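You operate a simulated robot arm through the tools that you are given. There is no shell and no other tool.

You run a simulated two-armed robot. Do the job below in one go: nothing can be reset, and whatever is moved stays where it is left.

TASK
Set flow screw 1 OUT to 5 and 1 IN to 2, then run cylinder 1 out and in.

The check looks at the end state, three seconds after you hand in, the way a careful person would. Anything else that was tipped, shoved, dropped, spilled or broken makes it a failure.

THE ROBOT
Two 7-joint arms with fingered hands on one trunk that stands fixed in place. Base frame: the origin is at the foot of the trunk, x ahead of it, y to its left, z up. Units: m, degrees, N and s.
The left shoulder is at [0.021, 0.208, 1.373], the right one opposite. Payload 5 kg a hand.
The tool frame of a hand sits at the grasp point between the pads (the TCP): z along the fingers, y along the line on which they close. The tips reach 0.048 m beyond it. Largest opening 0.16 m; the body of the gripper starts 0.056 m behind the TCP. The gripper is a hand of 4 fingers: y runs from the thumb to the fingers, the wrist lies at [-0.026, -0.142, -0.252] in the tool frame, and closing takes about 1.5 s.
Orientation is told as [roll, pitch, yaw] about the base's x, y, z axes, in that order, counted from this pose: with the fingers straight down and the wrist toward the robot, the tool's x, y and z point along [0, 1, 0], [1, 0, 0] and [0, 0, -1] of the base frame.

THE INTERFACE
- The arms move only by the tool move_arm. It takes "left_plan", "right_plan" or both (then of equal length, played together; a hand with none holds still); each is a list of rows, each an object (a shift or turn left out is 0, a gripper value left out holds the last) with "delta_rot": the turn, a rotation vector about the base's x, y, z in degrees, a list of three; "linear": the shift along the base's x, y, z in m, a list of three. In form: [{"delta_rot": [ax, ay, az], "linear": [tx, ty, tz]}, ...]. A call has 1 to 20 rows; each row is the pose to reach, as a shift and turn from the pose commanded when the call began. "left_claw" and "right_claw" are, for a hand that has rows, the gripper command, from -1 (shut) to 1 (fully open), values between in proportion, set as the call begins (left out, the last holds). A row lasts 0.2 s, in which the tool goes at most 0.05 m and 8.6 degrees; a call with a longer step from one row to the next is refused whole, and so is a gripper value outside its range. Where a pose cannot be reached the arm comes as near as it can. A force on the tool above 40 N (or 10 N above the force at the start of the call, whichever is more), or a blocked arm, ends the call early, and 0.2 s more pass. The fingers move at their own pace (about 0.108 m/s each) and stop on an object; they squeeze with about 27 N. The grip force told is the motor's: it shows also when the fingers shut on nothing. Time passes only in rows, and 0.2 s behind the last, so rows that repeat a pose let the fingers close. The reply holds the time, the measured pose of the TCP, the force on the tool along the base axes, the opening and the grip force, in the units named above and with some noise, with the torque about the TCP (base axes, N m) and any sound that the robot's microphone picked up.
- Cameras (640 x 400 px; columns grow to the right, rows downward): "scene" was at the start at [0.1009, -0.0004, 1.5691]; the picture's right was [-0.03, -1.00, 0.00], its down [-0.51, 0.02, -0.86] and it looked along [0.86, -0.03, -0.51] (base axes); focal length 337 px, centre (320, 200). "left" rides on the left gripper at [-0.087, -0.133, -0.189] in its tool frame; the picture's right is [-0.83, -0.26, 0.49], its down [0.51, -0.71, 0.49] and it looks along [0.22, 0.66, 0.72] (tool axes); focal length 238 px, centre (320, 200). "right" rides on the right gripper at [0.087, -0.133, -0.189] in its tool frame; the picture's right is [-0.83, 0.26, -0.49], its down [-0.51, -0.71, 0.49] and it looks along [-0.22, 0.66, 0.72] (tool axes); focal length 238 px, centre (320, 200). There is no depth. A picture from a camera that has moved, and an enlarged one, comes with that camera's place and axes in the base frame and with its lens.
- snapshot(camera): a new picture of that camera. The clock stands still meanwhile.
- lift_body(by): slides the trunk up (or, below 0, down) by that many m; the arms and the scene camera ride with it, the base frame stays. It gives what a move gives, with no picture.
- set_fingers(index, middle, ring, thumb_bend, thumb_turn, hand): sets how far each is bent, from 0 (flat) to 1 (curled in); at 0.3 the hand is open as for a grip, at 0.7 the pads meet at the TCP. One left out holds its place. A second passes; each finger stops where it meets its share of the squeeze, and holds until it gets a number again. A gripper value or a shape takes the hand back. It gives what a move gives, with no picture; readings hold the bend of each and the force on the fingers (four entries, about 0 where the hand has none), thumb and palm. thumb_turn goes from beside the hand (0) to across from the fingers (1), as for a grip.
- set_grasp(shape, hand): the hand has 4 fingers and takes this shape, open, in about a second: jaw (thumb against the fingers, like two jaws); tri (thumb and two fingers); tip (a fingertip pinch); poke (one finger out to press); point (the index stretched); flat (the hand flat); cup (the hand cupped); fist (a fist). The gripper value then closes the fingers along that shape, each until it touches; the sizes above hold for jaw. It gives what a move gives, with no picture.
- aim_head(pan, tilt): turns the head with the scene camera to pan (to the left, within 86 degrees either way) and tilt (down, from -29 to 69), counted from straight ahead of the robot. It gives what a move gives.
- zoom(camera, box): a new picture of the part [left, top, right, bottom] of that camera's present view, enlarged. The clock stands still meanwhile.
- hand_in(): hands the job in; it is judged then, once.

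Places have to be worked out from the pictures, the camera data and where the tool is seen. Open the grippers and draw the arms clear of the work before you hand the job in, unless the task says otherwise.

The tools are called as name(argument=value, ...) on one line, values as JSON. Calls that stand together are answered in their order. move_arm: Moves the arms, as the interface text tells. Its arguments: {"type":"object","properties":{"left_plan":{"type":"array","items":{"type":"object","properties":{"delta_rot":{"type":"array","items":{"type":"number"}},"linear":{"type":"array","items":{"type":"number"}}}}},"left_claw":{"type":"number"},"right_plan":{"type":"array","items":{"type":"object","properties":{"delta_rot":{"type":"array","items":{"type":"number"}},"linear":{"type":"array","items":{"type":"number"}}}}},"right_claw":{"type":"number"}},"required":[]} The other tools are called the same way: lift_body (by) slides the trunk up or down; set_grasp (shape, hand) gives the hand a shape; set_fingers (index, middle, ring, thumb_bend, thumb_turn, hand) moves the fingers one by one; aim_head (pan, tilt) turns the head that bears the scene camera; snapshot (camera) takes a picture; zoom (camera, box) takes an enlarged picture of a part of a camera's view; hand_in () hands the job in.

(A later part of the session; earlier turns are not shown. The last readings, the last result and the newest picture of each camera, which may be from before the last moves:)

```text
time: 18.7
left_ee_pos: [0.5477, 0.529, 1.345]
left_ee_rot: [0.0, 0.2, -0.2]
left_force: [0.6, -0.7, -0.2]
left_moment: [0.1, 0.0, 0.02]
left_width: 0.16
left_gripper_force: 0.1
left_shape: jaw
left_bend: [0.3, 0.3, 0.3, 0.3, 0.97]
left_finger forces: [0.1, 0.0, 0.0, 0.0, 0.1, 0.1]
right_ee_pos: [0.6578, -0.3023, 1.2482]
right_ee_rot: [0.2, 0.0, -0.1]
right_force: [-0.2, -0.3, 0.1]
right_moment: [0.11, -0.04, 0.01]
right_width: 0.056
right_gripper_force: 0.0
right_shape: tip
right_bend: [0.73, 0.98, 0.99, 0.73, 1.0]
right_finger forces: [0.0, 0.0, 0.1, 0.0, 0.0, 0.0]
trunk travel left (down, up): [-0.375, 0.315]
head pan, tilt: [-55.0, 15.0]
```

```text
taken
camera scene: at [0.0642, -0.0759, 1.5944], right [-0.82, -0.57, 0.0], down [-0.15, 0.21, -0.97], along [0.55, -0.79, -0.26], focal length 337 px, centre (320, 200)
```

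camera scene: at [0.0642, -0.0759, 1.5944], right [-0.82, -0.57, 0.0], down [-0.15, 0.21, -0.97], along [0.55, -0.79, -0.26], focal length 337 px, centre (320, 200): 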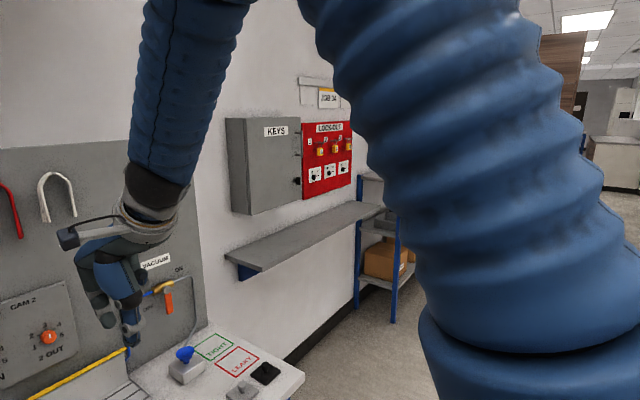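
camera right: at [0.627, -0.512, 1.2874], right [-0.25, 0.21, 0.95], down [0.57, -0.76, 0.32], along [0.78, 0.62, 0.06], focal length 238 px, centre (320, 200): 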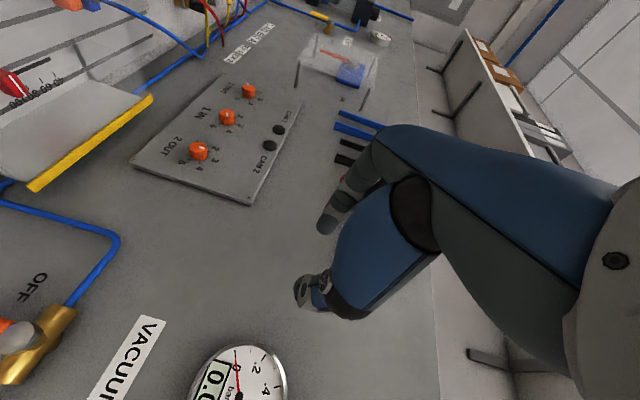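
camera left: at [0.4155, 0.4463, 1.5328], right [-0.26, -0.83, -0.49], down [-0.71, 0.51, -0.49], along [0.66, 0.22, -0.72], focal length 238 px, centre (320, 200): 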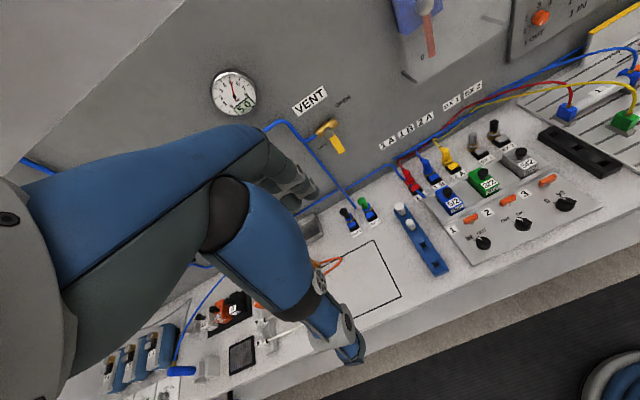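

The elbow is above the frame. For comparison I'll look at the left arm's posture, which has barely been moved from its start.

aim_head(pan=60, tilt=5)

snapshot(camera="scene")

aim_head(pan=-45, tilt=-20)

snapshot(camera="scene")

```text
time: 20.6
left_ee_pos: [0.548, 0.5309, 1.3454]
left_ee_rot: [0.0, 0.1, -0.1]
left_force: [-0.5, -0.1, 0.2]
left_moment: [-0.01, 0.01, 0.0]
left_width: 0.1598
left_gripper_force: 0.0
left_shape: jaw
left_bend: [0.3, 0.3, 0.3, 0.3, 0.97]
left_finger forces: [0.0, 0.0, 0.0, 0.0, 0.0, 0.0]
right_ee_pos: [0.6577, -0.2999, 1.2487]
right_ee_rot: [0.1, -0.1, 0.1]
right_force: [0.1, 0.3, 0.0]
right_moment: [0.02, 0.02, 0.02]
right_width: 0.0561
right_gripper_force: 0.1
right_shape: tip
right_bend: [0.73, 0.98, 0.99, 0.73, 1.0]
right_finger forces: [0.1, 0.0, 0.0, 0.1, 0.0, 0.0]
trunk travel left (down, up): [-0.375, 0.315]
head pan, tilt: [60.0, 5.0]
```

```text
taken
camera scene: at [0.0567, 0.0821, 1.6107], right [0.87, -0.5, 0.0], down [-0.04, -0.08, -1.0], along [0.5, 0.86, -0.09], focal length 337 px, centre (320, 200)
```

scene: 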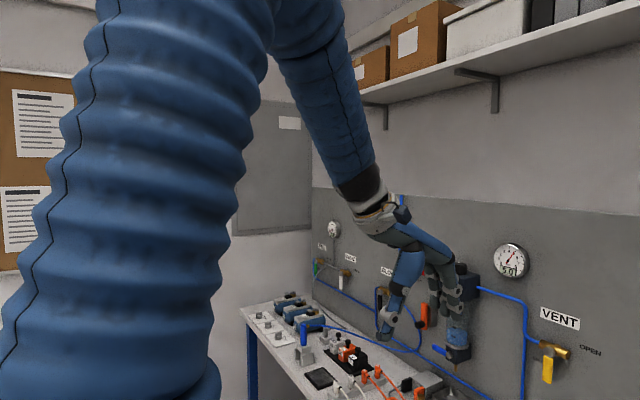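

```text
time: 22.4
left_ee_pos: [0.5478, 0.5314, 1.3462]
left_ee_rot: [0.0, 0.1, -0.1]
left_force: [-0.5, -0.2, -0.7]
left_moment: [0.02, 0.0, -0.02]
left_width: 0.1599
left_gripper_force: 0.1
left_shape: jaw
left_bend: [0.3, 0.3, 0.3, 0.3, 0.97]
left_finger forces: [0.0, 0.0, 0.1, 0.1, 0.0, 0.1]
right_ee_pos: [0.6572, -0.2991, 1.2494]
right_ee_rot: [0.1, -0.2, 0.0]
right_force: [0.3, 0.1, -0.4]
right_moment: [0.0, -0.02, -0.02]
right_width: 0.056
right_gripper_force: 0.1
right_shape: tip
right_bend: [0.73, 0.98, 0.99, 0.73, 1.0]
right_finger forces: [0.0, 0.0, 0.0, 0.0, 0.1, 0.0]
trunk travel left (down, up): [-0.375, 0.315]
head pan, tilt: [-45.0, -20.0]
```

```text
taken
camera scene: at [0.0645, -0.0511, 1.6479], right [-0.71, -0.71, 0.0], down [0.24, -0.24, -0.94], along [0.66, -0.66, 0.34], focal length 337 px, centre (320, 200)
```

scene: 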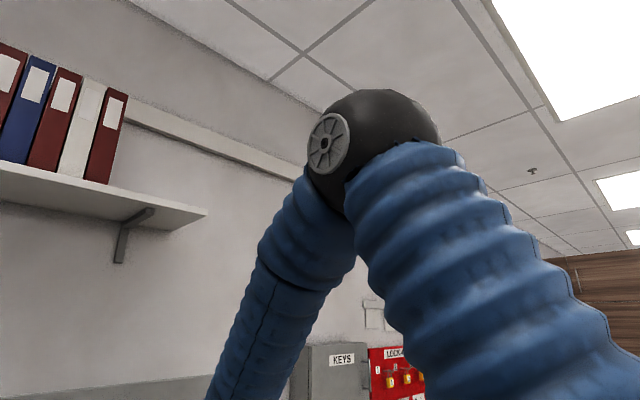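

Both arms work elbow-up with the forearm hanging down, so pointing straight forward is awkward. Instead I can pinch the knob left and right with the fingers sloping down and forward. I'll test in free air whether the hand can yaw +90° (thumb to the right) from here.

move_arm(right_plan=[{"delta_rot": [0, 0, 8.2]}, {"delta_rot": [0, 0, 16.4]}, {"delta_rot": [0, 0, 24.6]}, {"delta_rot": [0, 0, 32.8]}, {"delta_rot": [0, 0, 41]}, {"delta_rot": [0, 0, 49.2]}, {"delta_rot": [0, 0, 57.4]}, {"delta_rot": [0, 0, 65.6]}, {"delta_rot": [0, 0, 73.8]}, {"delta_rot": [0, 0, 82]}, {"delta_rot": [0, 0, 90]}, {"delta_rot": [0, 0, 90]}])

aim_head(pan=-15, tilt=25)

snapshot(camera="scene")

snapshot(camera="right")

```text
time: 25.1
left_ee_pos: [0.5475, 0.5313, 1.3459]
left_ee_rot: [0.0, 0.1, 0.0]
left_force: [0.3, 0.4, 0.6]
left_moment: [0.01, -0.01, -0.01]
left_width: 0.1602
left_gripper_force: 0.0
left_shape: jaw
left_bend: [0.3, 0.3, 0.3, 0.3, 0.97]
left_finger forces: [0.0, 0.0, 0.1, 0.0, 0.1, 0.1]
right_ee_pos: [0.6574, -0.2994, 1.2502]
right_ee_rot: [0.1, -0.2, 90.1]
right_force: [-0.4, -0.4, -0.2]
right_moment: [-0.03, -0.02, -0.01]
right_width: 0.0561
right_gripper_force: 0.0
right_shape: tip
right_bend: [0.73, 0.98, 0.99, 0.73, 1.0]
right_finger forces: [0.0, 0.0, 0.1, 0.0, 0.0, 0.0]
trunk travel left (down, up): [-0.375, 0.315]
head pan, tilt: [-45.0, -20.0]
```

```text
time: 26.2
left_ee_pos: [0.5486, 0.5326, 1.3453]
left_ee_rot: [-0.1, 0.1, -0.2]
left_force: [-0.8, 0.1, 0.5]
left_moment: [0.01, -0.01, 0.0]
left_width: 0.1598
left_gripper_force: 0.0
left_shape: jaw
left_bend: [0.3, 0.3, 0.3, 0.3, 0.97]
left_finger forces: [0.0, 0.0, 0.1, 0.0, 0.0, 0.0]
right_ee_pos: [0.6581, -0.2982, 1.2481]
right_ee_rot: [0.2, -0.2, 90.0]
right_force: [-0.1, 0.0, -0.2]
right_moment: [0.01, 0.01, -0.05]
right_width: 0.056
right_gripper_force: 0.1
right_shape: tip
right_bend: [0.73, 0.98, 0.99, 0.73, 1.0]
right_finger forces: [0.1, 0.0, 0.0, 0.0, 0.0, 0.0]
trunk travel left (down, up): [-0.375, 0.315]
head pan, tilt: [-15.0, 25.0]
```

```text
taken
camera scene: at [0.0997, -0.0215, 1.5783], right [-0.26, -0.97, 0.0], down [-0.41, 0.11, -0.91], along [0.88, -0.24, -0.42], focal length 337 px, centre (320, 200)
```

scene: 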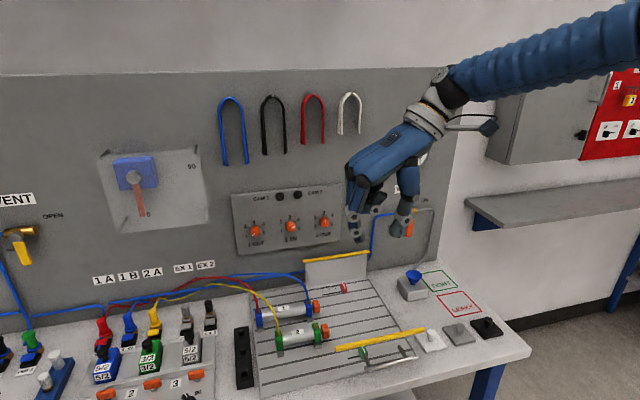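

```text
taken
camera right: at [0.5717, -0.4323, 1.4371], right [0.84, 0.26, 0.49], down [0.51, -0.71, -0.49], along [0.22, 0.66, -0.72], focal length 238 px, centre (320, 200)
```

right: 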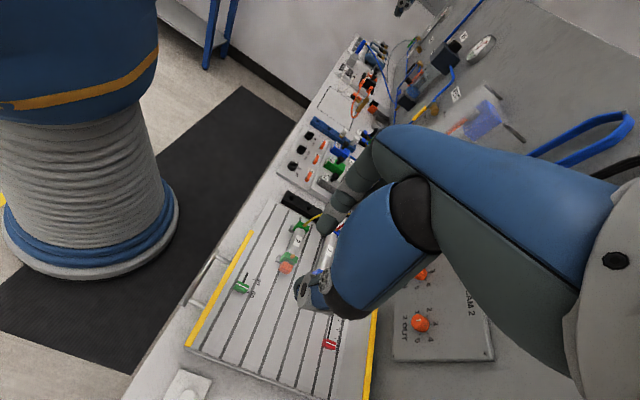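

Yaw +90° was reached exactly, with the forearm coming in nicely from the right. Now I'll tilt the fingers forward about base y while moving in front of the panel, still about 10 cm off the wall.

move_arm(right_plan=[{"linear": [0.01, 0.02, 0], "delta_rot": [0, -8.2, 0]}, {"linear": [0.02, 0.04, 0], "delta_rot": [0, -16.4, 0]}, {"linear": [0.03, 0.06, 0], "delta_rot": [0, -24.6, 0]}, {"linear": [0.04, 0.08, 0], "delta_rot": [0, -32.8, 0]}, {"linear": [0.05, 0.1, 0], "delta_rot": [0, -41, 0]}, {"linear": [0.06, 0.12, 0], "delta_rot": [0, -49.2, 0]}, {"linear": [0.07, 0.14, 0], "delta_rot": [0, -57.4, 0]}, {"linear": [0.08, 0.16, 0], "delta_rot": [0, -65.6, 0]}, {"linear": [0.09, 0.18, 0], "delta_rot": [0, -73.8, 0]}, {"linear": [0.1, 0.2, 0], "delta_rot": [0, -82, 0]}, {"linear": [0.1, 0.2, 0], "delta_rot": [0, -90, 0]}, {"linear": [0.1, 0.2, 0], "delta_rot": [0, -90, 0]}])

snapshot(camera="scene")

snapshot(camera="right")

```text
time: 28.8
left_ee_pos: [0.5481, 0.5327, 1.3449]
left_ee_rot: [0.0, 0.1, 0.0]
left_force: [0.3, 0.8, 0.6]
left_moment: [-0.01, -0.02, 0.01]
left_width: 0.1602
left_gripper_force: 0.1
left_shape: jaw
left_bend: [0.3, 0.3, 0.3, 0.3, 0.97]
left_finger forces: [0.1, 0.1, 0.0, 0.1, 0.0, 0.1]
right_ee_pos: [0.7589, -0.1004, 1.2506]
right_ee_rot: [-90.0, -0.1, 90.0]
right_force: [0.9, 0.8, -0.2]
right_moment: [-0.02, 0.06, -0.05]
right_width: 0.0559
right_gripper_force: 0.0
right_shape: tip
right_bend: [0.73, 0.98, 0.99, 0.73, 1.0]
right_finger forces: [0.1, 0.0, 0.0, 0.0, 0.0, 0.1]
trunk travel left (down, up): [-0.375, 0.315]
head pan, tilt: [-15.0, 25.0]
```

```text
taken
camera scene: at [0.0991, -0.0211, 1.5783], right [-0.26, -0.97, 0.0], down [-0.41, 0.11, -0.91], along [0.88, -0.23, -0.42], focal length 337 px, centre (320, 200)
```

scene: 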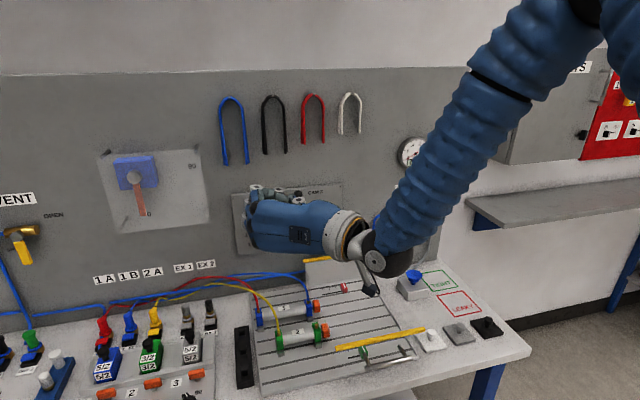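

```text
taken
camera right: at [0.5691, -0.2329, 1.1633], right [-0.49, 0.26, 0.83], down [0.49, -0.71, 0.51], along [0.72, 0.66, 0.22], focal length 238 px, centre (320, 200)
```

right: 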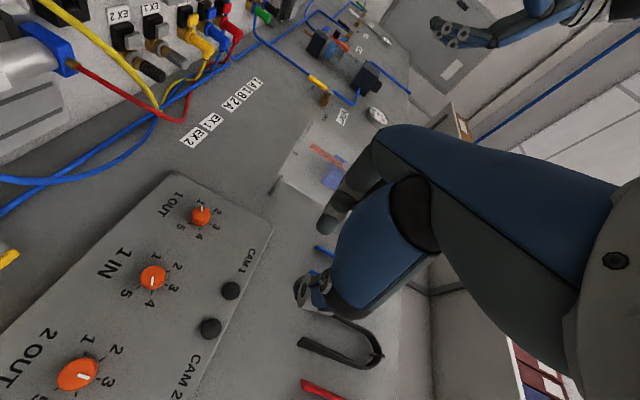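

The fingers now point straight forward, with the thumb right and wrist right, and the pose was reached exactly. I'll test the twist range about the x axis: first −56°, still in free air.

move_arm(right_plan=[{"delta_rot": [-8, 0, 0]}, {"delta_rot": [-16, 0, 0]}, {"delta_rot": [-24, 0, 0]}, {"delta_rot": [-32, 0, 0]}, {"delta_rot": [-40, 0, 0]}, {"delta_rot": [-48, 0, 0]}, {"delta_rot": [-56, 0, 0]}, {"delta_rot": [-64, 0, 0]}, {"delta_rot": [-64, 0, 0]}])

snapshot(camera="scene")

```text
time: 30.8
left_ee_pos: [0.5485, 0.5305, 1.3445]
left_ee_rot: [-0.1, 0.1, -0.1]
left_force: [-0.1, -0.2, 0.3]
left_moment: [0.01, -0.03, -0.01]
left_width: 0.1599
left_gripper_force: 0.1
left_shape: jaw
left_bend: [0.3, 0.3, 0.3, 0.3, 0.97]
left_finger forces: [0.1, 0.0, 0.1, 0.0, 0.0, 0.0]
right_ee_pos: [0.7575, -0.0993, 1.2486]
right_ee_rot: [-89.6, 64.1, 90.3]
right_force: [-0.7, -0.6, -1.4]
right_moment: [0.01, 0.03, 0.05]
right_width: 0.0557
right_gripper_force: 0.0
right_shape: tip
right_bend: [0.73, 0.98, 0.99, 0.73, 1.0]
right_finger forces: [0.0, 0.1, 0.0, 0.0, 0.0, 0.0]
trunk travel left (down, up): [-0.375, 0.315]
head pan, tilt: [-15.0, 25.0]
```

```text
taken
camera scene: at [0.0998, -0.0216, 1.5782], right [-0.26, -0.97, 0.0], down [-0.41, 0.11, -0.91], along [0.88, -0.23, -0.42], focal length 337 px, centre (320, 200)
```

scene: 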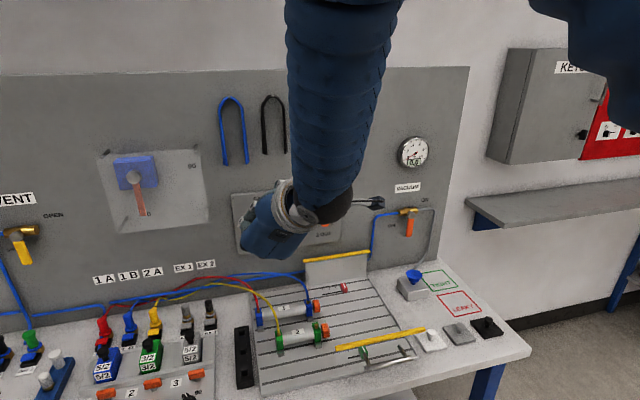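

A twist of −64° was reached exactly. Now I'll check the other way: +128° from here, to 64° past the neutral pose.

move_arm(right_plan=[{"delta_rot": [8, 0, 0]}, {"delta_rot": [16, 0, 0]}, {"delta_rot": [24, 0, 0]}, {"delta_rot": [32, 0, 0]}, {"delta_rot": [40, 0, 0]}, {"delta_rot": [48, 0, 0]}, {"delta_rot": [56, 0, 0]}, {"delta_rot": [64, 0, 0]}, {"delta_rot": [72, 0, 0]}, {"delta_rot": [80, 0, 0]}, {"delta_rot": [88, 0, 0]}, {"delta_rot": [96, 0, 0]}, {"delta_rot": [104, 0, 0]}, {"delta_rot": [112, 0, 0]}, {"delta_rot": [120, 0, 0]}, {"delta_rot": [128, 0, 0]}, {"delta_rot": [128, 0, 0]}])

snapshot(camera="scene")

```text
time: 34.4
left_ee_pos: [0.5479, 0.5325, 1.3453]
left_ee_rot: [0.0, 0.0, -0.1]
left_force: [-0.2, 0.6, 0.8]
left_moment: [-0.04, 0.01, 0.0]
left_width: 0.1601
left_gripper_force: 0.1
left_shape: jaw
left_bend: [0.3, 0.3, 0.3, 0.3, 0.97]
left_finger forces: [0.0, 0.0, 0.0, 0.0, 0.0, 0.0]
right_ee_pos: [0.7577, -0.0987, 1.2505]
right_ee_rot: [-90.1, -64.1, 90.2]
right_force: [-0.5, -0.2, 0.2]
right_moment: [0.03, 0.04, 0.0]
right_width: 0.0559
right_gripper_force: 0.1
right_shape: tip
right_bend: [0.73, 0.98, 0.99, 0.73, 1.0]
right_finger forces: [0.0, 0.0, 0.0, 0.0, 0.0, 0.1]
trunk travel left (down, up): [-0.375, 0.315]
head pan, tilt: [-15.0, 25.0]
```

```text
taken
camera scene: at [0.0994, -0.0213, 1.5783], right [-0.26, -0.97, 0.0], down [-0.41, 0.11, -0.91], along [0.88, -0.23, -0.42], focal length 337 px, centre (320, 200)
```

scene: 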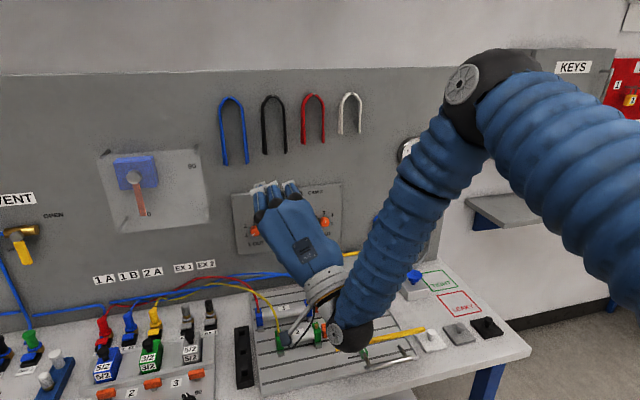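

The twist range of ±64° about neutral is good, but at the positive end the wrist and hand camera hang low over the cylinders and hoses. I'd rather work with the wrist high, so I'll check how far the twist goes the other way (to −120° from neutral).

move_arm(right_plan=[{"delta_rot": [-8, 0, 0]}, {"delta_rot": [-16, 0, 0]}, {"delta_rot": [-24, 0, 0]}, {"delta_rot": [-32, 0, 0]}, {"delta_rot": [-40, 0, 0]}, {"delta_rot": [-48, 0, 0]}, {"delta_rot": [-56, 0, 0]}, {"delta_rot": [-64, 0, 0]}, {"delta_rot": [-72, 0, 0]}, {"delta_rot": [-80, 0, 0]}, {"delta_rot": [-88, 0, 0]}, {"delta_rot": [-96, 0, 0]}, {"delta_rot": [-104, 0, 0]}, {"delta_rot": [-112, 0, 0]}, {"delta_rot": [-120, 0, 0]}, {"delta_rot": [-128, 0, 0]}])

move_arm(right_plan=[{"delta_rot": [-8, 0, 0]}, {"delta_rot": [-16, 0, 0]}, {"delta_rot": [-24, 0, 0]}, {"delta_rot": [-32, 0, 0]}, {"delta_rot": [-40, 0, 0]}, {"delta_rot": [-48, 0, 0]}, {"delta_rot": [-56, 0, 0]}, {"delta_rot": [-56, 0, 0]}])

snapshot(camera="scene")

```text
time: 37.8
left_ee_pos: [0.5477, 0.5323, 1.3438]
left_ee_rot: [-0.1, 0.1, -0.1]
left_force: [-1.0, 0.8, -1.3]
left_moment: [-0.06, 0.0, 0.01]
left_width: 0.1602
left_gripper_force: 0.0
left_shape: jaw
left_bend: [0.3, 0.3, 0.3, 0.3, 0.97]
left_finger forces: [0.0, 0.1, 0.0, 0.1, 0.0, 0.0]
right_ee_pos: [0.7576, -0.0977, 1.2515]
right_ee_rot: [-89.7, 64.2, 90.2]
right_force: [0.1, 0.0, 0.2]
right_moment: [-0.03, 0.0, -0.02]
right_width: 0.0559
right_gripper_force: 0.0
right_shape: tip
right_bend: [0.73, 0.98, 0.99, 0.73, 1.0]
right_finger forces: [0.0, 0.1, 0.1, 0.1, 0.0, 0.0]
trunk travel left (down, up): [-0.375, 0.315]
head pan, tilt: [-15.0, 25.0]
```

```text
time: 39.6
left_ee_pos: [0.5482, 0.5317, 1.3461]
left_ee_rot: [-0.1, 0.1, -0.1]
left_force: [0.1, 0.3, -0.4]
left_moment: [0.01, 0.0, -0.01]
left_width: 0.1601
left_gripper_force: 0.1
left_shape: jaw
left_bend: [0.3, 0.3, 0.3, 0.3, 0.97]
left_finger forces: [0.0, 0.1, 0.1, 0.1, 0.1, 0.0]
right_ee_pos: [0.7558, -0.1039, 1.2433]
right_ee_rot: [20.1, 86.4, -155.7]
right_force: [1.0, -0.1, -0.2]
right_moment: [0.01, -0.01, 0.0]
right_width: 0.0561
right_gripper_force: 0.1
right_shape: tip
right_bend: [0.73, 0.98, 0.99, 0.73, 1.0]
right_finger forces: [0.0, 0.0, 0.1, 0.0, 0.0, 0.0]
right hand out of reach, approached as far as the arm can: row 3, 4, 5, 6, 7, 8
trunk travel left (down, up): [-0.375, 0.315]
head pan, tilt: [-15.0, 25.0]
```

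```text
taken
camera scene: at [0.0996, -0.0213, 1.5782], right [-0.26, -0.97, 0.0], down [-0.41, 0.11, -0.91], along [0.88, -0.23, -0.42], focal length 337 px, centre (320, 200)
```

scene: 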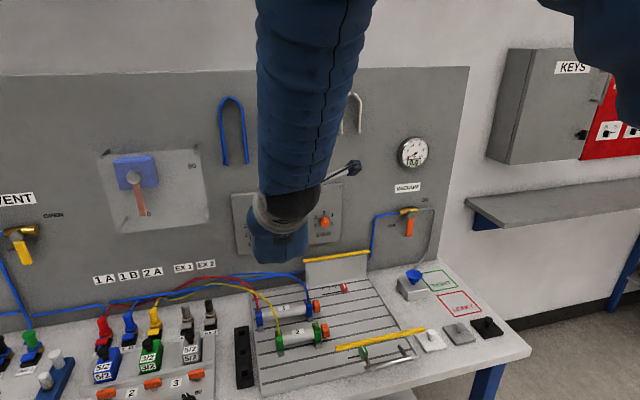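

The twist reaches about −85° from neutral, so I have a usable range of roughly −80° to +15° with the wrist kept high. That means three 80° strokes for 1 OUT and two 60° strokes for 1 IN. I'll return to neutral and check how the fingertips line up with the TCP.

move_arm(right_plan=[{"delta_rot": [8.3, 0.06, -0.54]}, {"delta_rot": [16.6, 0.12, -1.08]}, {"delta_rot": [24.9, 0.18, -1.6]}, {"delta_rot": [33.2, 0.24, -2.1]}, {"delta_rot": [41.5, 0.3, -2.7]}, {"delta_rot": [49.8, 0.36, -3.2]}, {"delta_rot": [58.1, 0.42, -3.8]}, {"delta_rot": [66.4, 0.5, -4.3]}, {"delta_rot": [74.7, 0.6, -4.8]}, {"delta_rot": [83.0, 0.65, -5.4]}, {"delta_rot": [91.3, 0.7, -5.9], "linear": [0, 0.004, 0.007]}, {"delta_rot": [91.3, 0.7, -5.9], "linear": [0, 0.004, 0.007]}])

zoom(camera="scene", box=[220, 160, 348, 240])

snapshot(camera="left")

```text
time: 42.2
left_ee_pos: [0.5494, 0.5317, 1.3454]
left_ee_rot: [0.0, 0.1, -0.1]
left_force: [-1.6, 0.5, 0.2]
left_moment: [0.0, -0.01, -0.01]
left_width: 0.1596
left_gripper_force: 0.1
left_shape: jaw
left_bend: [0.3, 0.3, 0.3, 0.3, 0.97]
left_finger forces: [0.0, 0.0, 0.1, 0.0, 0.0, 0.0]
right_ee_pos: [0.7562, -0.0982, 1.252]
right_ee_rot: [-90.0, -0.3, 89.8]
right_force: [0.9, 0.1, -0.5]
right_moment: [0.03, -0.02, 0.0]
right_width: 0.0557
right_gripper_force: 0.1
right_shape: tip
right_bend: [0.73, 0.98, 0.99, 0.73, 1.0]
right_finger forces: [0.0, 0.1, 0.1, 0.0, 0.1, 0.0]
trunk travel left (down, up): [-0.375, 0.315]
head pan, tilt: [-15.0, 25.0]
```

```text
5.00 times, centred on (284, 200) of scene
camera zoom: at [0.0996, -0.0212, 1.5782], right [-0.26, -0.97, 0.0], down [-0.41, 0.11, -0.91], along [0.88, -0.23, -0.42], focal length 1684 px, centre (500, 200)
```

zoom: 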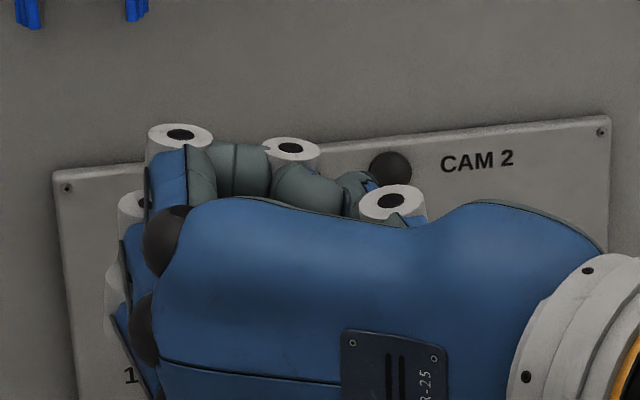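

```text
taken
camera left: at [0.4156, 0.4462, 1.5329], right [-0.26, -0.83, -0.49], down [-0.71, 0.51, -0.49], along [0.66, 0.22, -0.72], focal length 238 px, centre (320, 200)
```

left: 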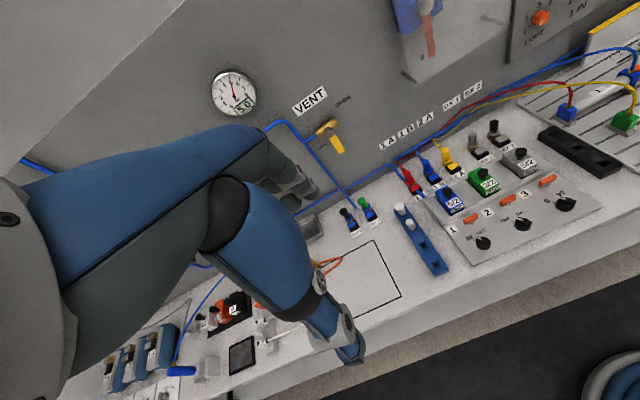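

From here the hand hides its own fingertips. I'll bring the left hand in, yawed −90°, to about (0.68, 0.20, 1.30), so its camera looks right and down at the flow panel and gives me a side view.

move_arm(left_plan=[{"linear": [0.012, -0.03, -0.004], "delta_rot": [0, 0, -8.2]}, {"linear": [0.024, -0.06, -0.008], "delta_rot": [0, 0, -16.4]}, {"linear": [0.036, -0.09, -0.012], "delta_rot": [0, 0, -24.6]}, {"linear": [0.048, -0.12, -0.016], "delta_rot": [0, 0, -32.8]}, {"linear": [0.06, -0.15, -0.02], "delta_rot": [0, 0, -41]}, {"linear": [0.072, -0.18, -0.024], "delta_rot": [0, 0, -49.2]}, {"linear": [0.084, -0.21, -0.028], "delta_rot": [0, 0, -57.4]}, {"linear": [0.096, -0.24, -0.032], "delta_rot": [0, 0, -65.6]}, {"linear": [0.108, -0.27, -0.036], "delta_rot": [0, 0, -73.8]}, {"linear": [0.12, -0.3, -0.04], "delta_rot": [0, 0, -82]}, {"linear": [0.132, -0.332, -0.045], "delta_rot": [0, 0, -90]}, {"linear": [0.132, -0.332, -0.045], "delta_rot": [0, 0, -90]}])

snapshot(camera="left")

snapshot(camera="scene")

```text
time: 44.8
left_ee_pos: [0.68, 0.201, 1.2995]
left_ee_rot: [0.0, 0.0, -90.0]
left_force: [-1.3, 1.0, 1.5]
left_moment: [-0.07, -0.09, 0.04]
left_width: 0.16
left_gripper_force: 0.0
left_shape: jaw
left_bend: [0.3, 0.3, 0.3, 0.3, 0.97]
left_finger forces: [0.0, 0.0, 0.0, 0.0, 0.0, 0.2]
right_ee_pos: [0.7552, -0.0977, 1.2523]
right_ee_rot: [-90.0, 0.0, 89.9]
right_force: [-1.5, 1.4, 0.4]
right_moment: [-0.01, 0.05, -0.07]
right_width: 0.0562
right_gripper_force: 0.1
right_shape: tip
right_bend: [0.73, 0.98, 0.99, 0.73, 1.0]
right_finger forces: [0.0, 0.0, 0.1, 0.0, 0.0, 0.0]
trunk travel left (down, up): [-0.375, 0.315]
head pan, tilt: [-15.0, 25.0]
```

```text
taken
camera left: at [0.5931, 0.3349, 1.4869], right [-0.83, 0.26, -0.49], down [0.51, 0.71, -0.49], along [0.22, -0.66, -0.72], focal length 238 px, centre (320, 200)
```

left: 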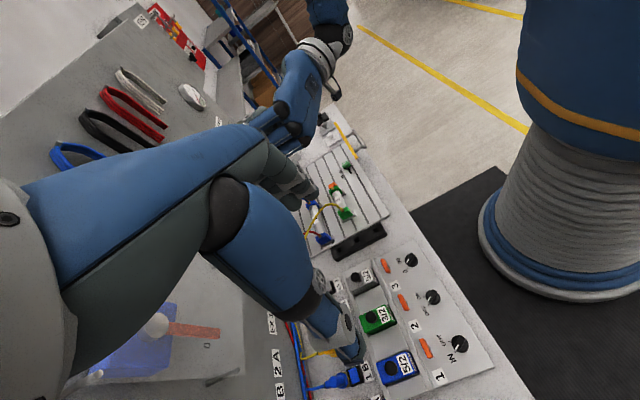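

```text
taken
camera scene: at [0.0984, -0.0199, 1.5784], right [-0.26, -0.97, 0.0], down [-0.41, 0.11, -0.91], along [0.88, -0.24, -0.42], focal length 337 px, centre (320, 200)
```

scene: 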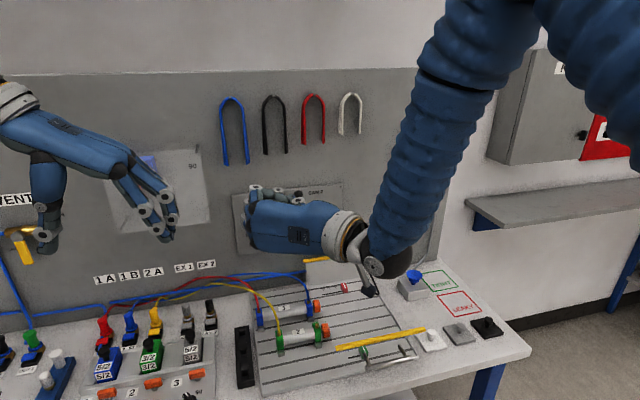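

The left hand's own fingers block the panel at this yaw. At a yaw of about −20° from (0.72, 0.25, 1.30), the 1 OUT knob should land near pixel (402, 115), clear of the fingers.

move_arm(left_plan=[{"linear": [0.004, 0.005, 0], "delta_rot": [0, 0, 7.8]}, {"linear": [0.008, 0.01, 0], "delta_rot": [0, 0, 15.6]}, {"linear": [0.012, 0.016, 0], "delta_rot": [0, 0, 23.4]}, {"linear": [0.016, 0.022, 0], "delta_rot": [0, 0, 31.2]}, {"linear": [0.02, 0.028, 0], "delta_rot": [0, 0, 39]}, {"linear": [0.025, 0.033, 0], "delta_rot": [0, 0, 46.8]}, {"linear": [0.03, 0.039, 0], "delta_rot": [0, 0, 54.6]}, {"linear": [0.035, 0.045, 0], "delta_rot": [0, 0, 62.4]}, {"linear": [0.04, 0.05, 0], "delta_rot": [0, 0, 70]}, {"linear": [0.04, 0.05, 0], "delta_rot": [0, 0, 70]}])

snapshot(camera="left")

```text
time: 47.0
left_ee_pos: [0.7201, 0.2514, 1.2987]
left_ee_rot: [-0.1, 0.1, -19.9]
left_force: [-0.6, 0.3, -0.4]
left_moment: [-0.08, 0.04, -0.03]
left_width: 0.1602
left_gripper_force: 0.1
left_shape: jaw
left_bend: [0.3, 0.3, 0.3, 0.3, 0.97]
left_finger forces: [0.1, 0.0, 0.0, 0.1, 0.1, 0.0]
right_ee_pos: [0.7579, -0.0982, 1.2503]
right_ee_rot: [-89.9, -0.1, 89.8]
right_force: [-0.6, 1.1, -0.3]
right_moment: [-0.03, -0.04, -0.08]
right_width: 0.0561
right_gripper_force: 0.0
right_shape: tip
right_bend: [0.73, 0.98, 0.99, 0.73, 1.0]
right_finger forces: [0.0, 0.0, 0.0, 0.0, 0.1, 0.0]
trunk travel left (down, up): [-0.375, 0.315]
head pan, tilt: [-15.0, 25.0]
```

```text
taken
camera left: at [0.5663, 0.216, 1.487], right [-0.53, -0.7, -0.48], down [-0.49, 0.72, -0.49], along [0.69, -0.02, -0.72], focal length 238 px, centre (320, 200)
```

left: 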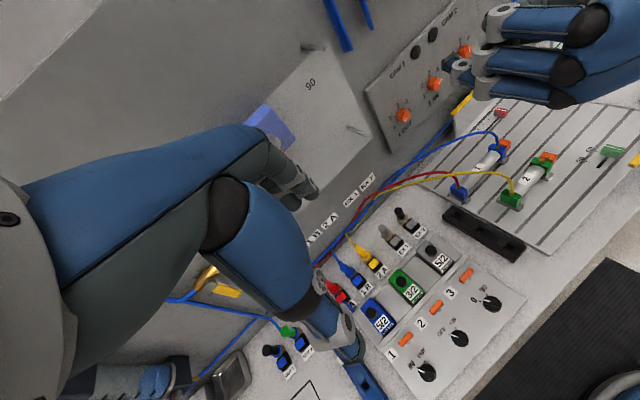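

The left camera now sees all three flow screws and the right hand from the side. I'll zoom in on the right hand and on the knobs.

zoom(camera="left", box=[440, 0, 600, 110])

zoom(camera="left", box=[360, 20, 488, 140])

```text
3.64 times, centred on (520, 55) of left
camera zoom: at [0.5663, 0.216, 1.487], right [-0.53, -0.7, -0.48], down [-0.49, 0.72, -0.49], along [0.69, -0.02, -0.72], focal length 867 px, centre (-407, 727)
```

zoom: 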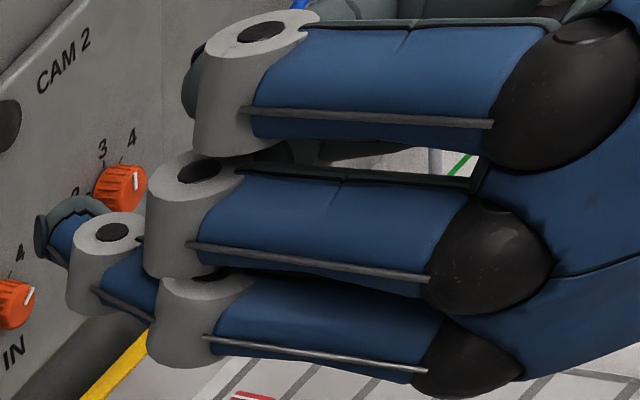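

```text
3.33 times, centred on (424, 80) of left
camera zoom: at [0.5663, 0.216, 1.487], right [-0.53, -0.7, -0.48], down [-0.49, 0.72, -0.49], along [0.69, -0.02, -0.72], focal length 794 px, centre (-27, 600)
```

zoom: 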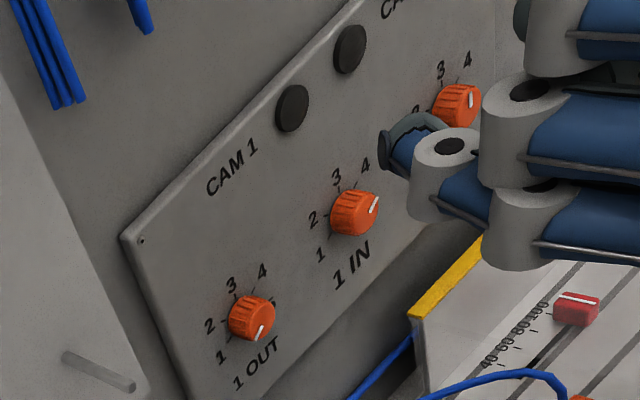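

The index finger sits roughly 1 cm to one side of the TCP, with the thumb on centre. A "tri" grip (thumb against index and middle) should centre a round knob better, so I'll set that with a partial opening and look again.

set_grasp(hand="right", shape="tri")

move_arm(right_plan=[{"linear": [0, 0, 0]}, {"linear": [0, 0, 0]}, {"linear": [0, 0, 0]}, {"linear": [0, 0, 0]}, {"linear": [0, 0, 0]}, {"linear": [0, 0, 0]}], right_claw=-0.3)

zoom(camera="left", box=[430, 0, 600, 110])

zoom(camera="scene", box=[220, 160, 348, 240])

```text
time: 47.9
left_ee_pos: [0.7202, 0.2491, 1.2994]
left_ee_rot: [0.1, 0.2, -20.1]
left_force: [-0.2, 0.4, 0.5]
left_moment: [-0.01, 0.0, 0.0]
left_width: 0.1599
left_gripper_force: 0.1
left_shape: jaw
left_bend: [0.3, 0.3, 0.3, 0.3, 0.97]
left_finger forces: [0.1, 0.1, 0.0, 0.0, 0.0, 0.1]
right_ee_pos: [0.7572, -0.0997, 1.2508]
right_ee_rot: [-90.1, -0.1, 89.8]
right_force: [0.3, 0.0, -0.7]
right_moment: [-0.01, 0.01, -0.01]
right_width: 0.1596
right_gripper_force: 0.1
right_shape: tri
right_bend: [0.3, 0.3, 0.99, 0.3, 0.98]
right_finger forces: [0.1, 0.1, 0.0, 0.0, 0.1, 0.0]
trunk travel left (down, up): [-0.375, 0.315]
head pan, tilt: [-15.0, 25.0]
```

```text
time: 49.3
left_ee_pos: [0.7207, 0.2502, 1.2993]
left_ee_rot: [0.0, 0.1, -20.1]
left_force: [0.2, 0.4, 0.1]
left_moment: [-0.01, -0.02, 0.0]
left_width: 0.1601
left_gripper_force: 0.1
left_shape: jaw
left_bend: [0.3, 0.3, 0.3, 0.3, 0.97]
left_finger forces: [0.1, 0.0, 0.1, 0.0, 0.0, 0.1]
right_ee_pos: [0.7564, -0.0987, 1.2507]
right_ee_rot: [-89.9, -0.1, 89.7]
right_force: [-0.3, 0.3, 0.7]
right_moment: [0.04, -0.01, 0.03]
right_width: 0.0563
right_gripper_force: 0.0
right_shape: tri
right_bend: [0.74, 0.51, 0.99, 0.73, 1.0]
right_finger forces: [0.1, 0.0, 0.0, 0.0, 0.1, 0.1]
trunk travel left (down, up): [-0.375, 0.315]
head pan, tilt: [-15.0, 25.0]
```

```text
3.64 times, centred on (515, 55) of left
camera zoom: at [0.566, 0.2148, 1.4873], right [-0.53, -0.69, -0.49], down [-0.49, 0.72, -0.49], along [0.69, -0.02, -0.72], focal length 867 px, centre (-389, 727)
```

zoom: 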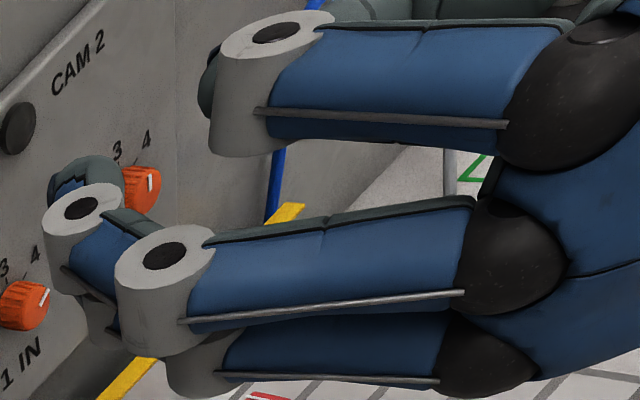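

```text
5.00 times, centred on (284, 200) of scene
camera zoom: at [0.0998, -0.0213, 1.5782], right [-0.26, -0.97, 0.0], down [-0.41, 0.11, -0.91], along [0.88, -0.23, -0.42], focal length 1684 px, centre (500, 200)
```

zoom: 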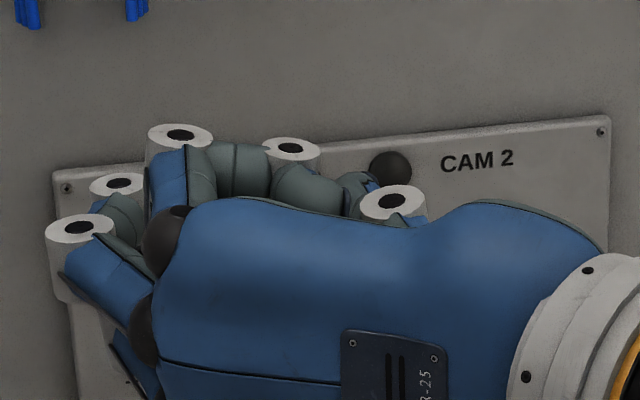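

The gripper value bends the fingers unevenly in tri, so I'll set the fingers directly: index, middle and thumb half-bent, ring curled, thumb opposed. Then I'll check from the cameras.

set_fingers(hand="right", index=0.54, middle=0.54, ring=1.0, thumb_bend=0.54, thumb_turn=1.0)

zoom(camera="left", box=[430, 0, 600, 110])

zoom(camera="right", box=[240, 120, 440, 330])

```text
time: 50.3
left_ee_pos: [0.7204, 0.2508, 1.2991]
left_ee_rot: [0.1, 0.0, -20.2]
left_force: [-0.3, -0.3, -0.5]
left_moment: [0.01, 0.02, -0.02]
left_width: 0.1601
left_gripper_force: 0.0
left_shape: jaw
left_bend: [0.3, 0.3, 0.3, 0.3, 0.97]
left_finger forces: [0.0, 0.0, 0.0, 0.0, 0.0, 0.0]
right_ee_pos: [0.7564, -0.0985, 1.2508]
right_ee_rot: [-90.0, 0.0, 89.7]
right_force: [0.2, 0.0, -0.7]
right_moment: [-0.01, 0.02, -0.02]
right_width: 0.0745
right_gripper_force: 0.0
right_shape: fingers
right_bend: [0.54, 0.54, 1.0, 0.54, 1.0]
right_finger forces: [0.0, 0.0, 0.0, 0.0, 0.1, 0.1]
trunk travel left (down, up): [-0.375, 0.315]
head pan, tilt: [-15.0, 25.0]
```

```text
3.64 times, centred on (515, 55) of left
camera zoom: at [0.566, 0.2148, 1.4873], right [-0.53, -0.69, -0.49], down [-0.49, 0.72, -0.49], along [0.69, -0.02, -0.72], focal length 867 px, centre (-389, 727)
```

zoom: 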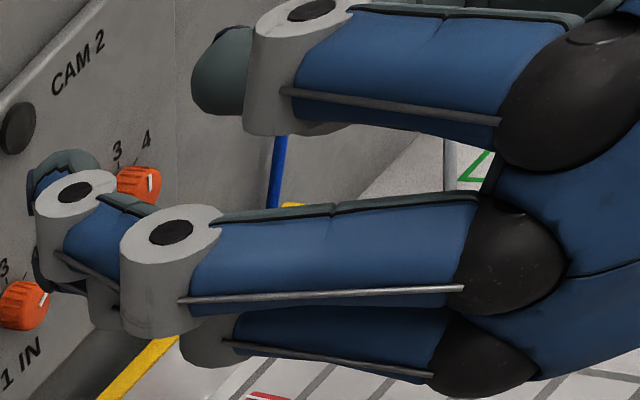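

```text
1.90 times, centred on (340, 225) of right
camera zoom: at [0.5678, -0.2308, 1.1629], right [-0.49, 0.26, 0.83], down [0.49, -0.71, 0.51], along [0.72, 0.65, 0.22], focal length 454 px, centre (282, 152)
```

zoom: 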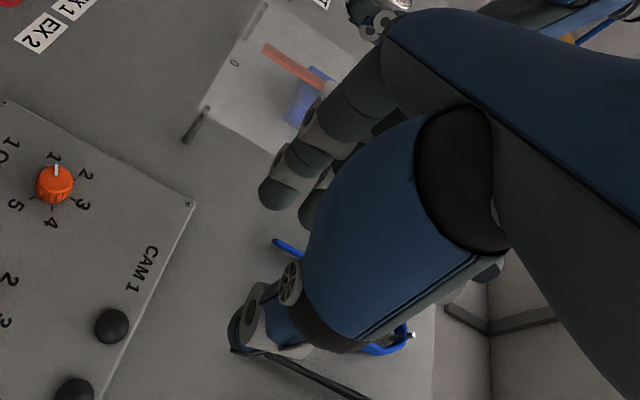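

From the right camera I get index, middle and thumb at about +10, −13 and +5 mm across the TCP axis, with tips about 45 mm ahead, so the pinch is well centred. Triangulating with the left camera puts the knob faces at 1 OUT (0.923, −0.057, 1.107) and 1 IN (0.921, −0.157, 1.107). I'll go to a standoff in front of 1 OUT and twist to −75°.

move_arm(right_plan=[{"linear": [0.01, 0.012, -0.04]}, {"linear": [0.02, 0.024, -0.08]}, {"linear": [0.03, 0.036, -0.12]}, {"linear": [0.0436, 0.0412, -0.1441]}, {"linear": [0.0436, 0.0412, -0.1441], "delta_rot": [-8.4, 0, 0]}, {"linear": [0.0436, 0.0412, -0.1441], "delta_rot": [-16.8, 0, 0]}, {"linear": [0.0436, 0.0412, -0.1441], "delta_rot": [-25.2, 0, 0]}, {"linear": [0.0436, 0.0412, -0.1441], "delta_rot": [-33.6, 0, 0]}, {"linear": [0.0436, 0.0412, -0.1441], "delta_rot": [-42, 0, 0]}, {"linear": [0.0436, 0.0412, -0.1441], "delta_rot": [-50.4, 0, 0]}, {"linear": [0.0436, 0.0412, -0.1441], "delta_rot": [-58.8, 0, 0]}, {"linear": [0.0436, 0.0412, -0.1441], "delta_rot": [-67.2, 0, 0]}, {"linear": [0.0436, 0.0412, -0.1441], "delta_rot": [-75, 0, 0]}, {"linear": [0.0436, 0.0412, -0.1441], "delta_rot": [-75, 0, 0]}])

snapshot(camera="left")

snapshot(camera="right")

snapshot(camera="scene")

```text
time: 53.3
left_ee_pos: [0.7198, 0.2506, 1.3004]
left_ee_rot: [0.0, 0.1, -20.1]
left_force: [-0.2, -0.4, 0.6]
left_moment: [-0.03, -0.01, 0.0]
left_width: 0.1604
left_gripper_force: 0.0
left_shape: jaw
left_bend: [0.3, 0.3, 0.3, 0.3, 0.97]
left_finger forces: [0.0, 0.0, 0.0, 0.0, 0.1, 0.0]
right_ee_pos: [0.7993, -0.0576, 1.1074]
right_ee_rot: [-90.3, 75.0, 89.6]
right_force: [0.1, 0.0, 0.2]
right_moment: [0.01, 0.04, 0.04]
right_width: 0.0746
right_gripper_force: 0.1
right_shape: fingers
right_bend: [0.54, 0.54, 1.0, 0.54, 1.0]
right_finger forces: [0.1, 0.0, 0.0, 0.0, 0.0, 0.0]
trunk travel left (down, up): [-0.375, 0.315]
head pan, tilt: [-15.0, 25.0]
```

```text
taken
camera left: at [0.5661, 0.2146, 1.4873], right [-0.53, -0.69, -0.49], down [-0.49, 0.72, -0.49], along [0.69, -0.02, -0.72], focal length 238 px, centre (320, 200)
```

left: 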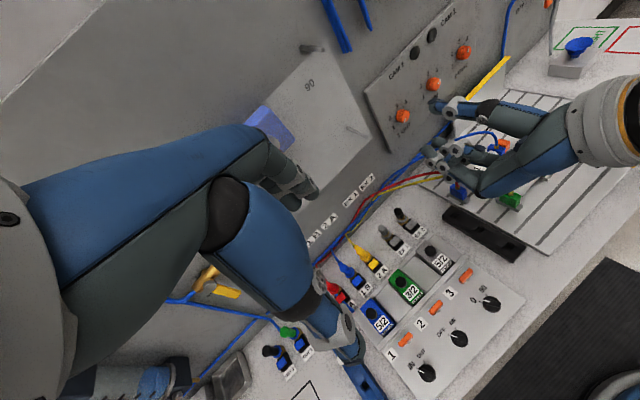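

```text
taken
camera right: at [0.6116, -0.1757, 1.2113], right [-0.49, 0.87, -0.03], down [0.49, 0.3, 0.82], along [0.72, 0.38, -0.58], focal length 238 px, centre (320, 200)
```

right: 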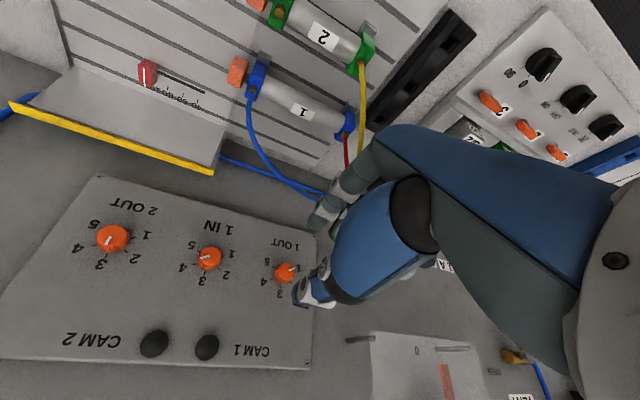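

```text
taken
camera scene: at [0.0999, -0.0215, 1.5782], right [-0.26, -0.97, 0.0], down [-0.41, 0.11, -0.91], along [0.88, -0.23, -0.42], focal length 337 px, centre (320, 200)
```

scene: 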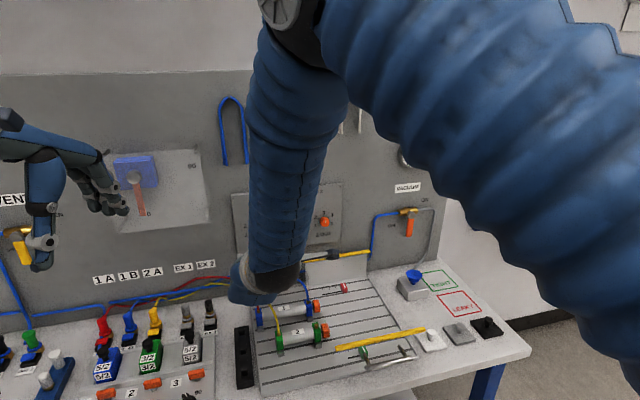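

The standoff pose was reached, with thumb above and fingers below the 1 OUT knob's axis. I'll zoom to check alignment with the knob.

zoom(camera="right", box=[230, 180, 390, 320])

zoom(camera="left", box=[370, 60, 530, 220])

```text
2.86 times, centred on (310, 250) of right
camera zoom: at [0.6116, -0.1757, 1.2113], right [-0.49, 0.87, -0.03], down [0.49, 0.3, 0.82], along [0.72, 0.38, -0.58], focal length 681 px, centre (349, 57)
```

zoom: 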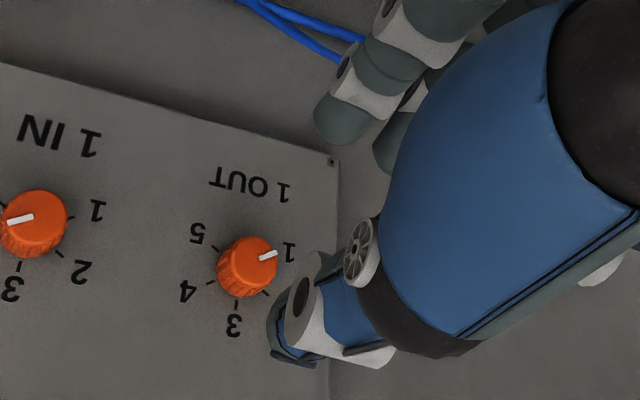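

```text
2.50 times, centred on (450, 140) of left
camera zoom: at [0.5661, 0.2146, 1.4873], right [-0.53, -0.69, -0.49], down [-0.49, 0.72, -0.49], along [0.69, -0.02, -0.72], focal length 596 px, centre (-5, 350)
```

zoom: 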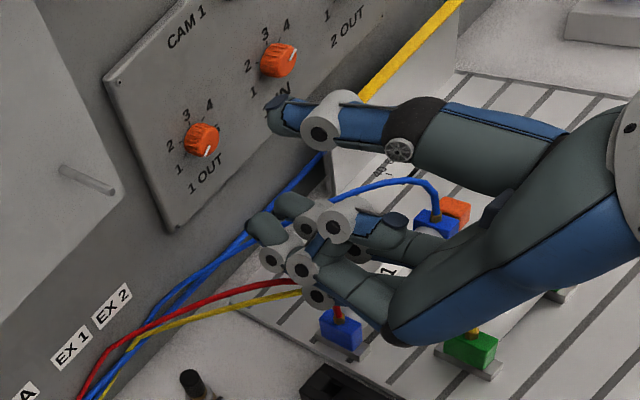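

The right camera puts the knob about 3–4 mm to the right of the TCP axis. I'll shift 2 mm right, advance to x = 0.86 (tips still about 15 mm short of the knob face), and recheck.

move_arm(right_plan=[{"linear": [0.02, -0.001, 0]}, {"linear": [0.04, -0.002, 0]}, {"linear": [0.06, -0.002, 0]}, {"linear": [0.06, -0.002, 0]}])

zoom(camera="right", box=[240, 190, 368, 310])

zoom(camera="left", box=[370, 70, 498, 170])

```text
time: 54.3
left_ee_pos: [0.7191, 0.2498, 1.3004]
left_ee_rot: [0.0, 0.1, -20.1]
left_force: [-0.7, -0.7, -0.4]
left_moment: [0.05, -0.05, -0.02]
left_width: 0.1601
left_gripper_force: 0.0
left_shape: jaw
left_bend: [0.3, 0.3, 0.3, 0.3, 0.97]
left_finger forces: [0.1, 0.1, 0.0, 0.1, 0.0, 0.0]
right_ee_pos: [0.8606, -0.0587, 1.1079]
right_ee_rot: [-90.6, 74.9, 89.4]
right_force: [0.0, -0.2, 0.0]
right_moment: [0.0, -0.01, 0.0]
right_width: 0.0747
right_gripper_force: 0.0
right_shape: fingers
right_bend: [0.54, 0.54, 1.0, 0.54, 1.0]
right_finger forces: [0.0, 0.1, 0.1, 0.0, 0.0, 0.0]
trunk travel left (down, up): [-0.375, 0.315]
head pan, tilt: [-15.0, 25.0]
```

```text
3.33 times, centred on (304, 250) of right
camera zoom: at [0.6726, -0.1762, 1.2117], right [-0.49, 0.87, -0.03], down [0.49, 0.3, 0.82], along [0.72, 0.38, -0.57], focal length 794 px, centre (373, 33)
```

zoom: 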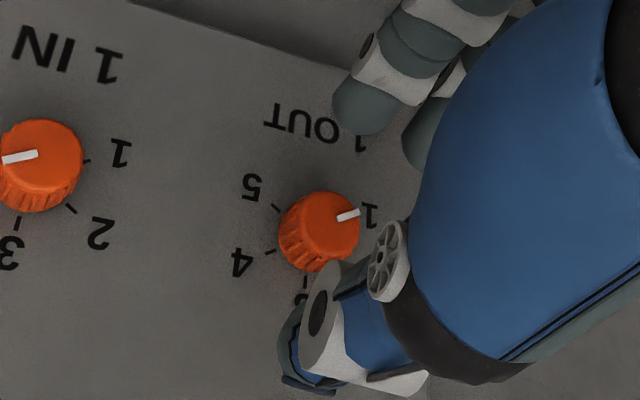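

```text
4.00 times, centred on (434, 120) of left
camera zoom: at [0.5655, 0.2149, 1.4875], right [-0.53, -0.69, -0.49], down [-0.49, 0.72, -0.49], along [0.69, -0.02, -0.72], focal length 953 px, centre (-136, 520)
```

zoom: 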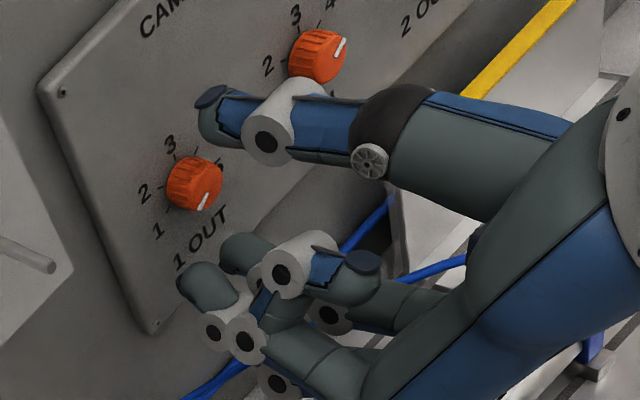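

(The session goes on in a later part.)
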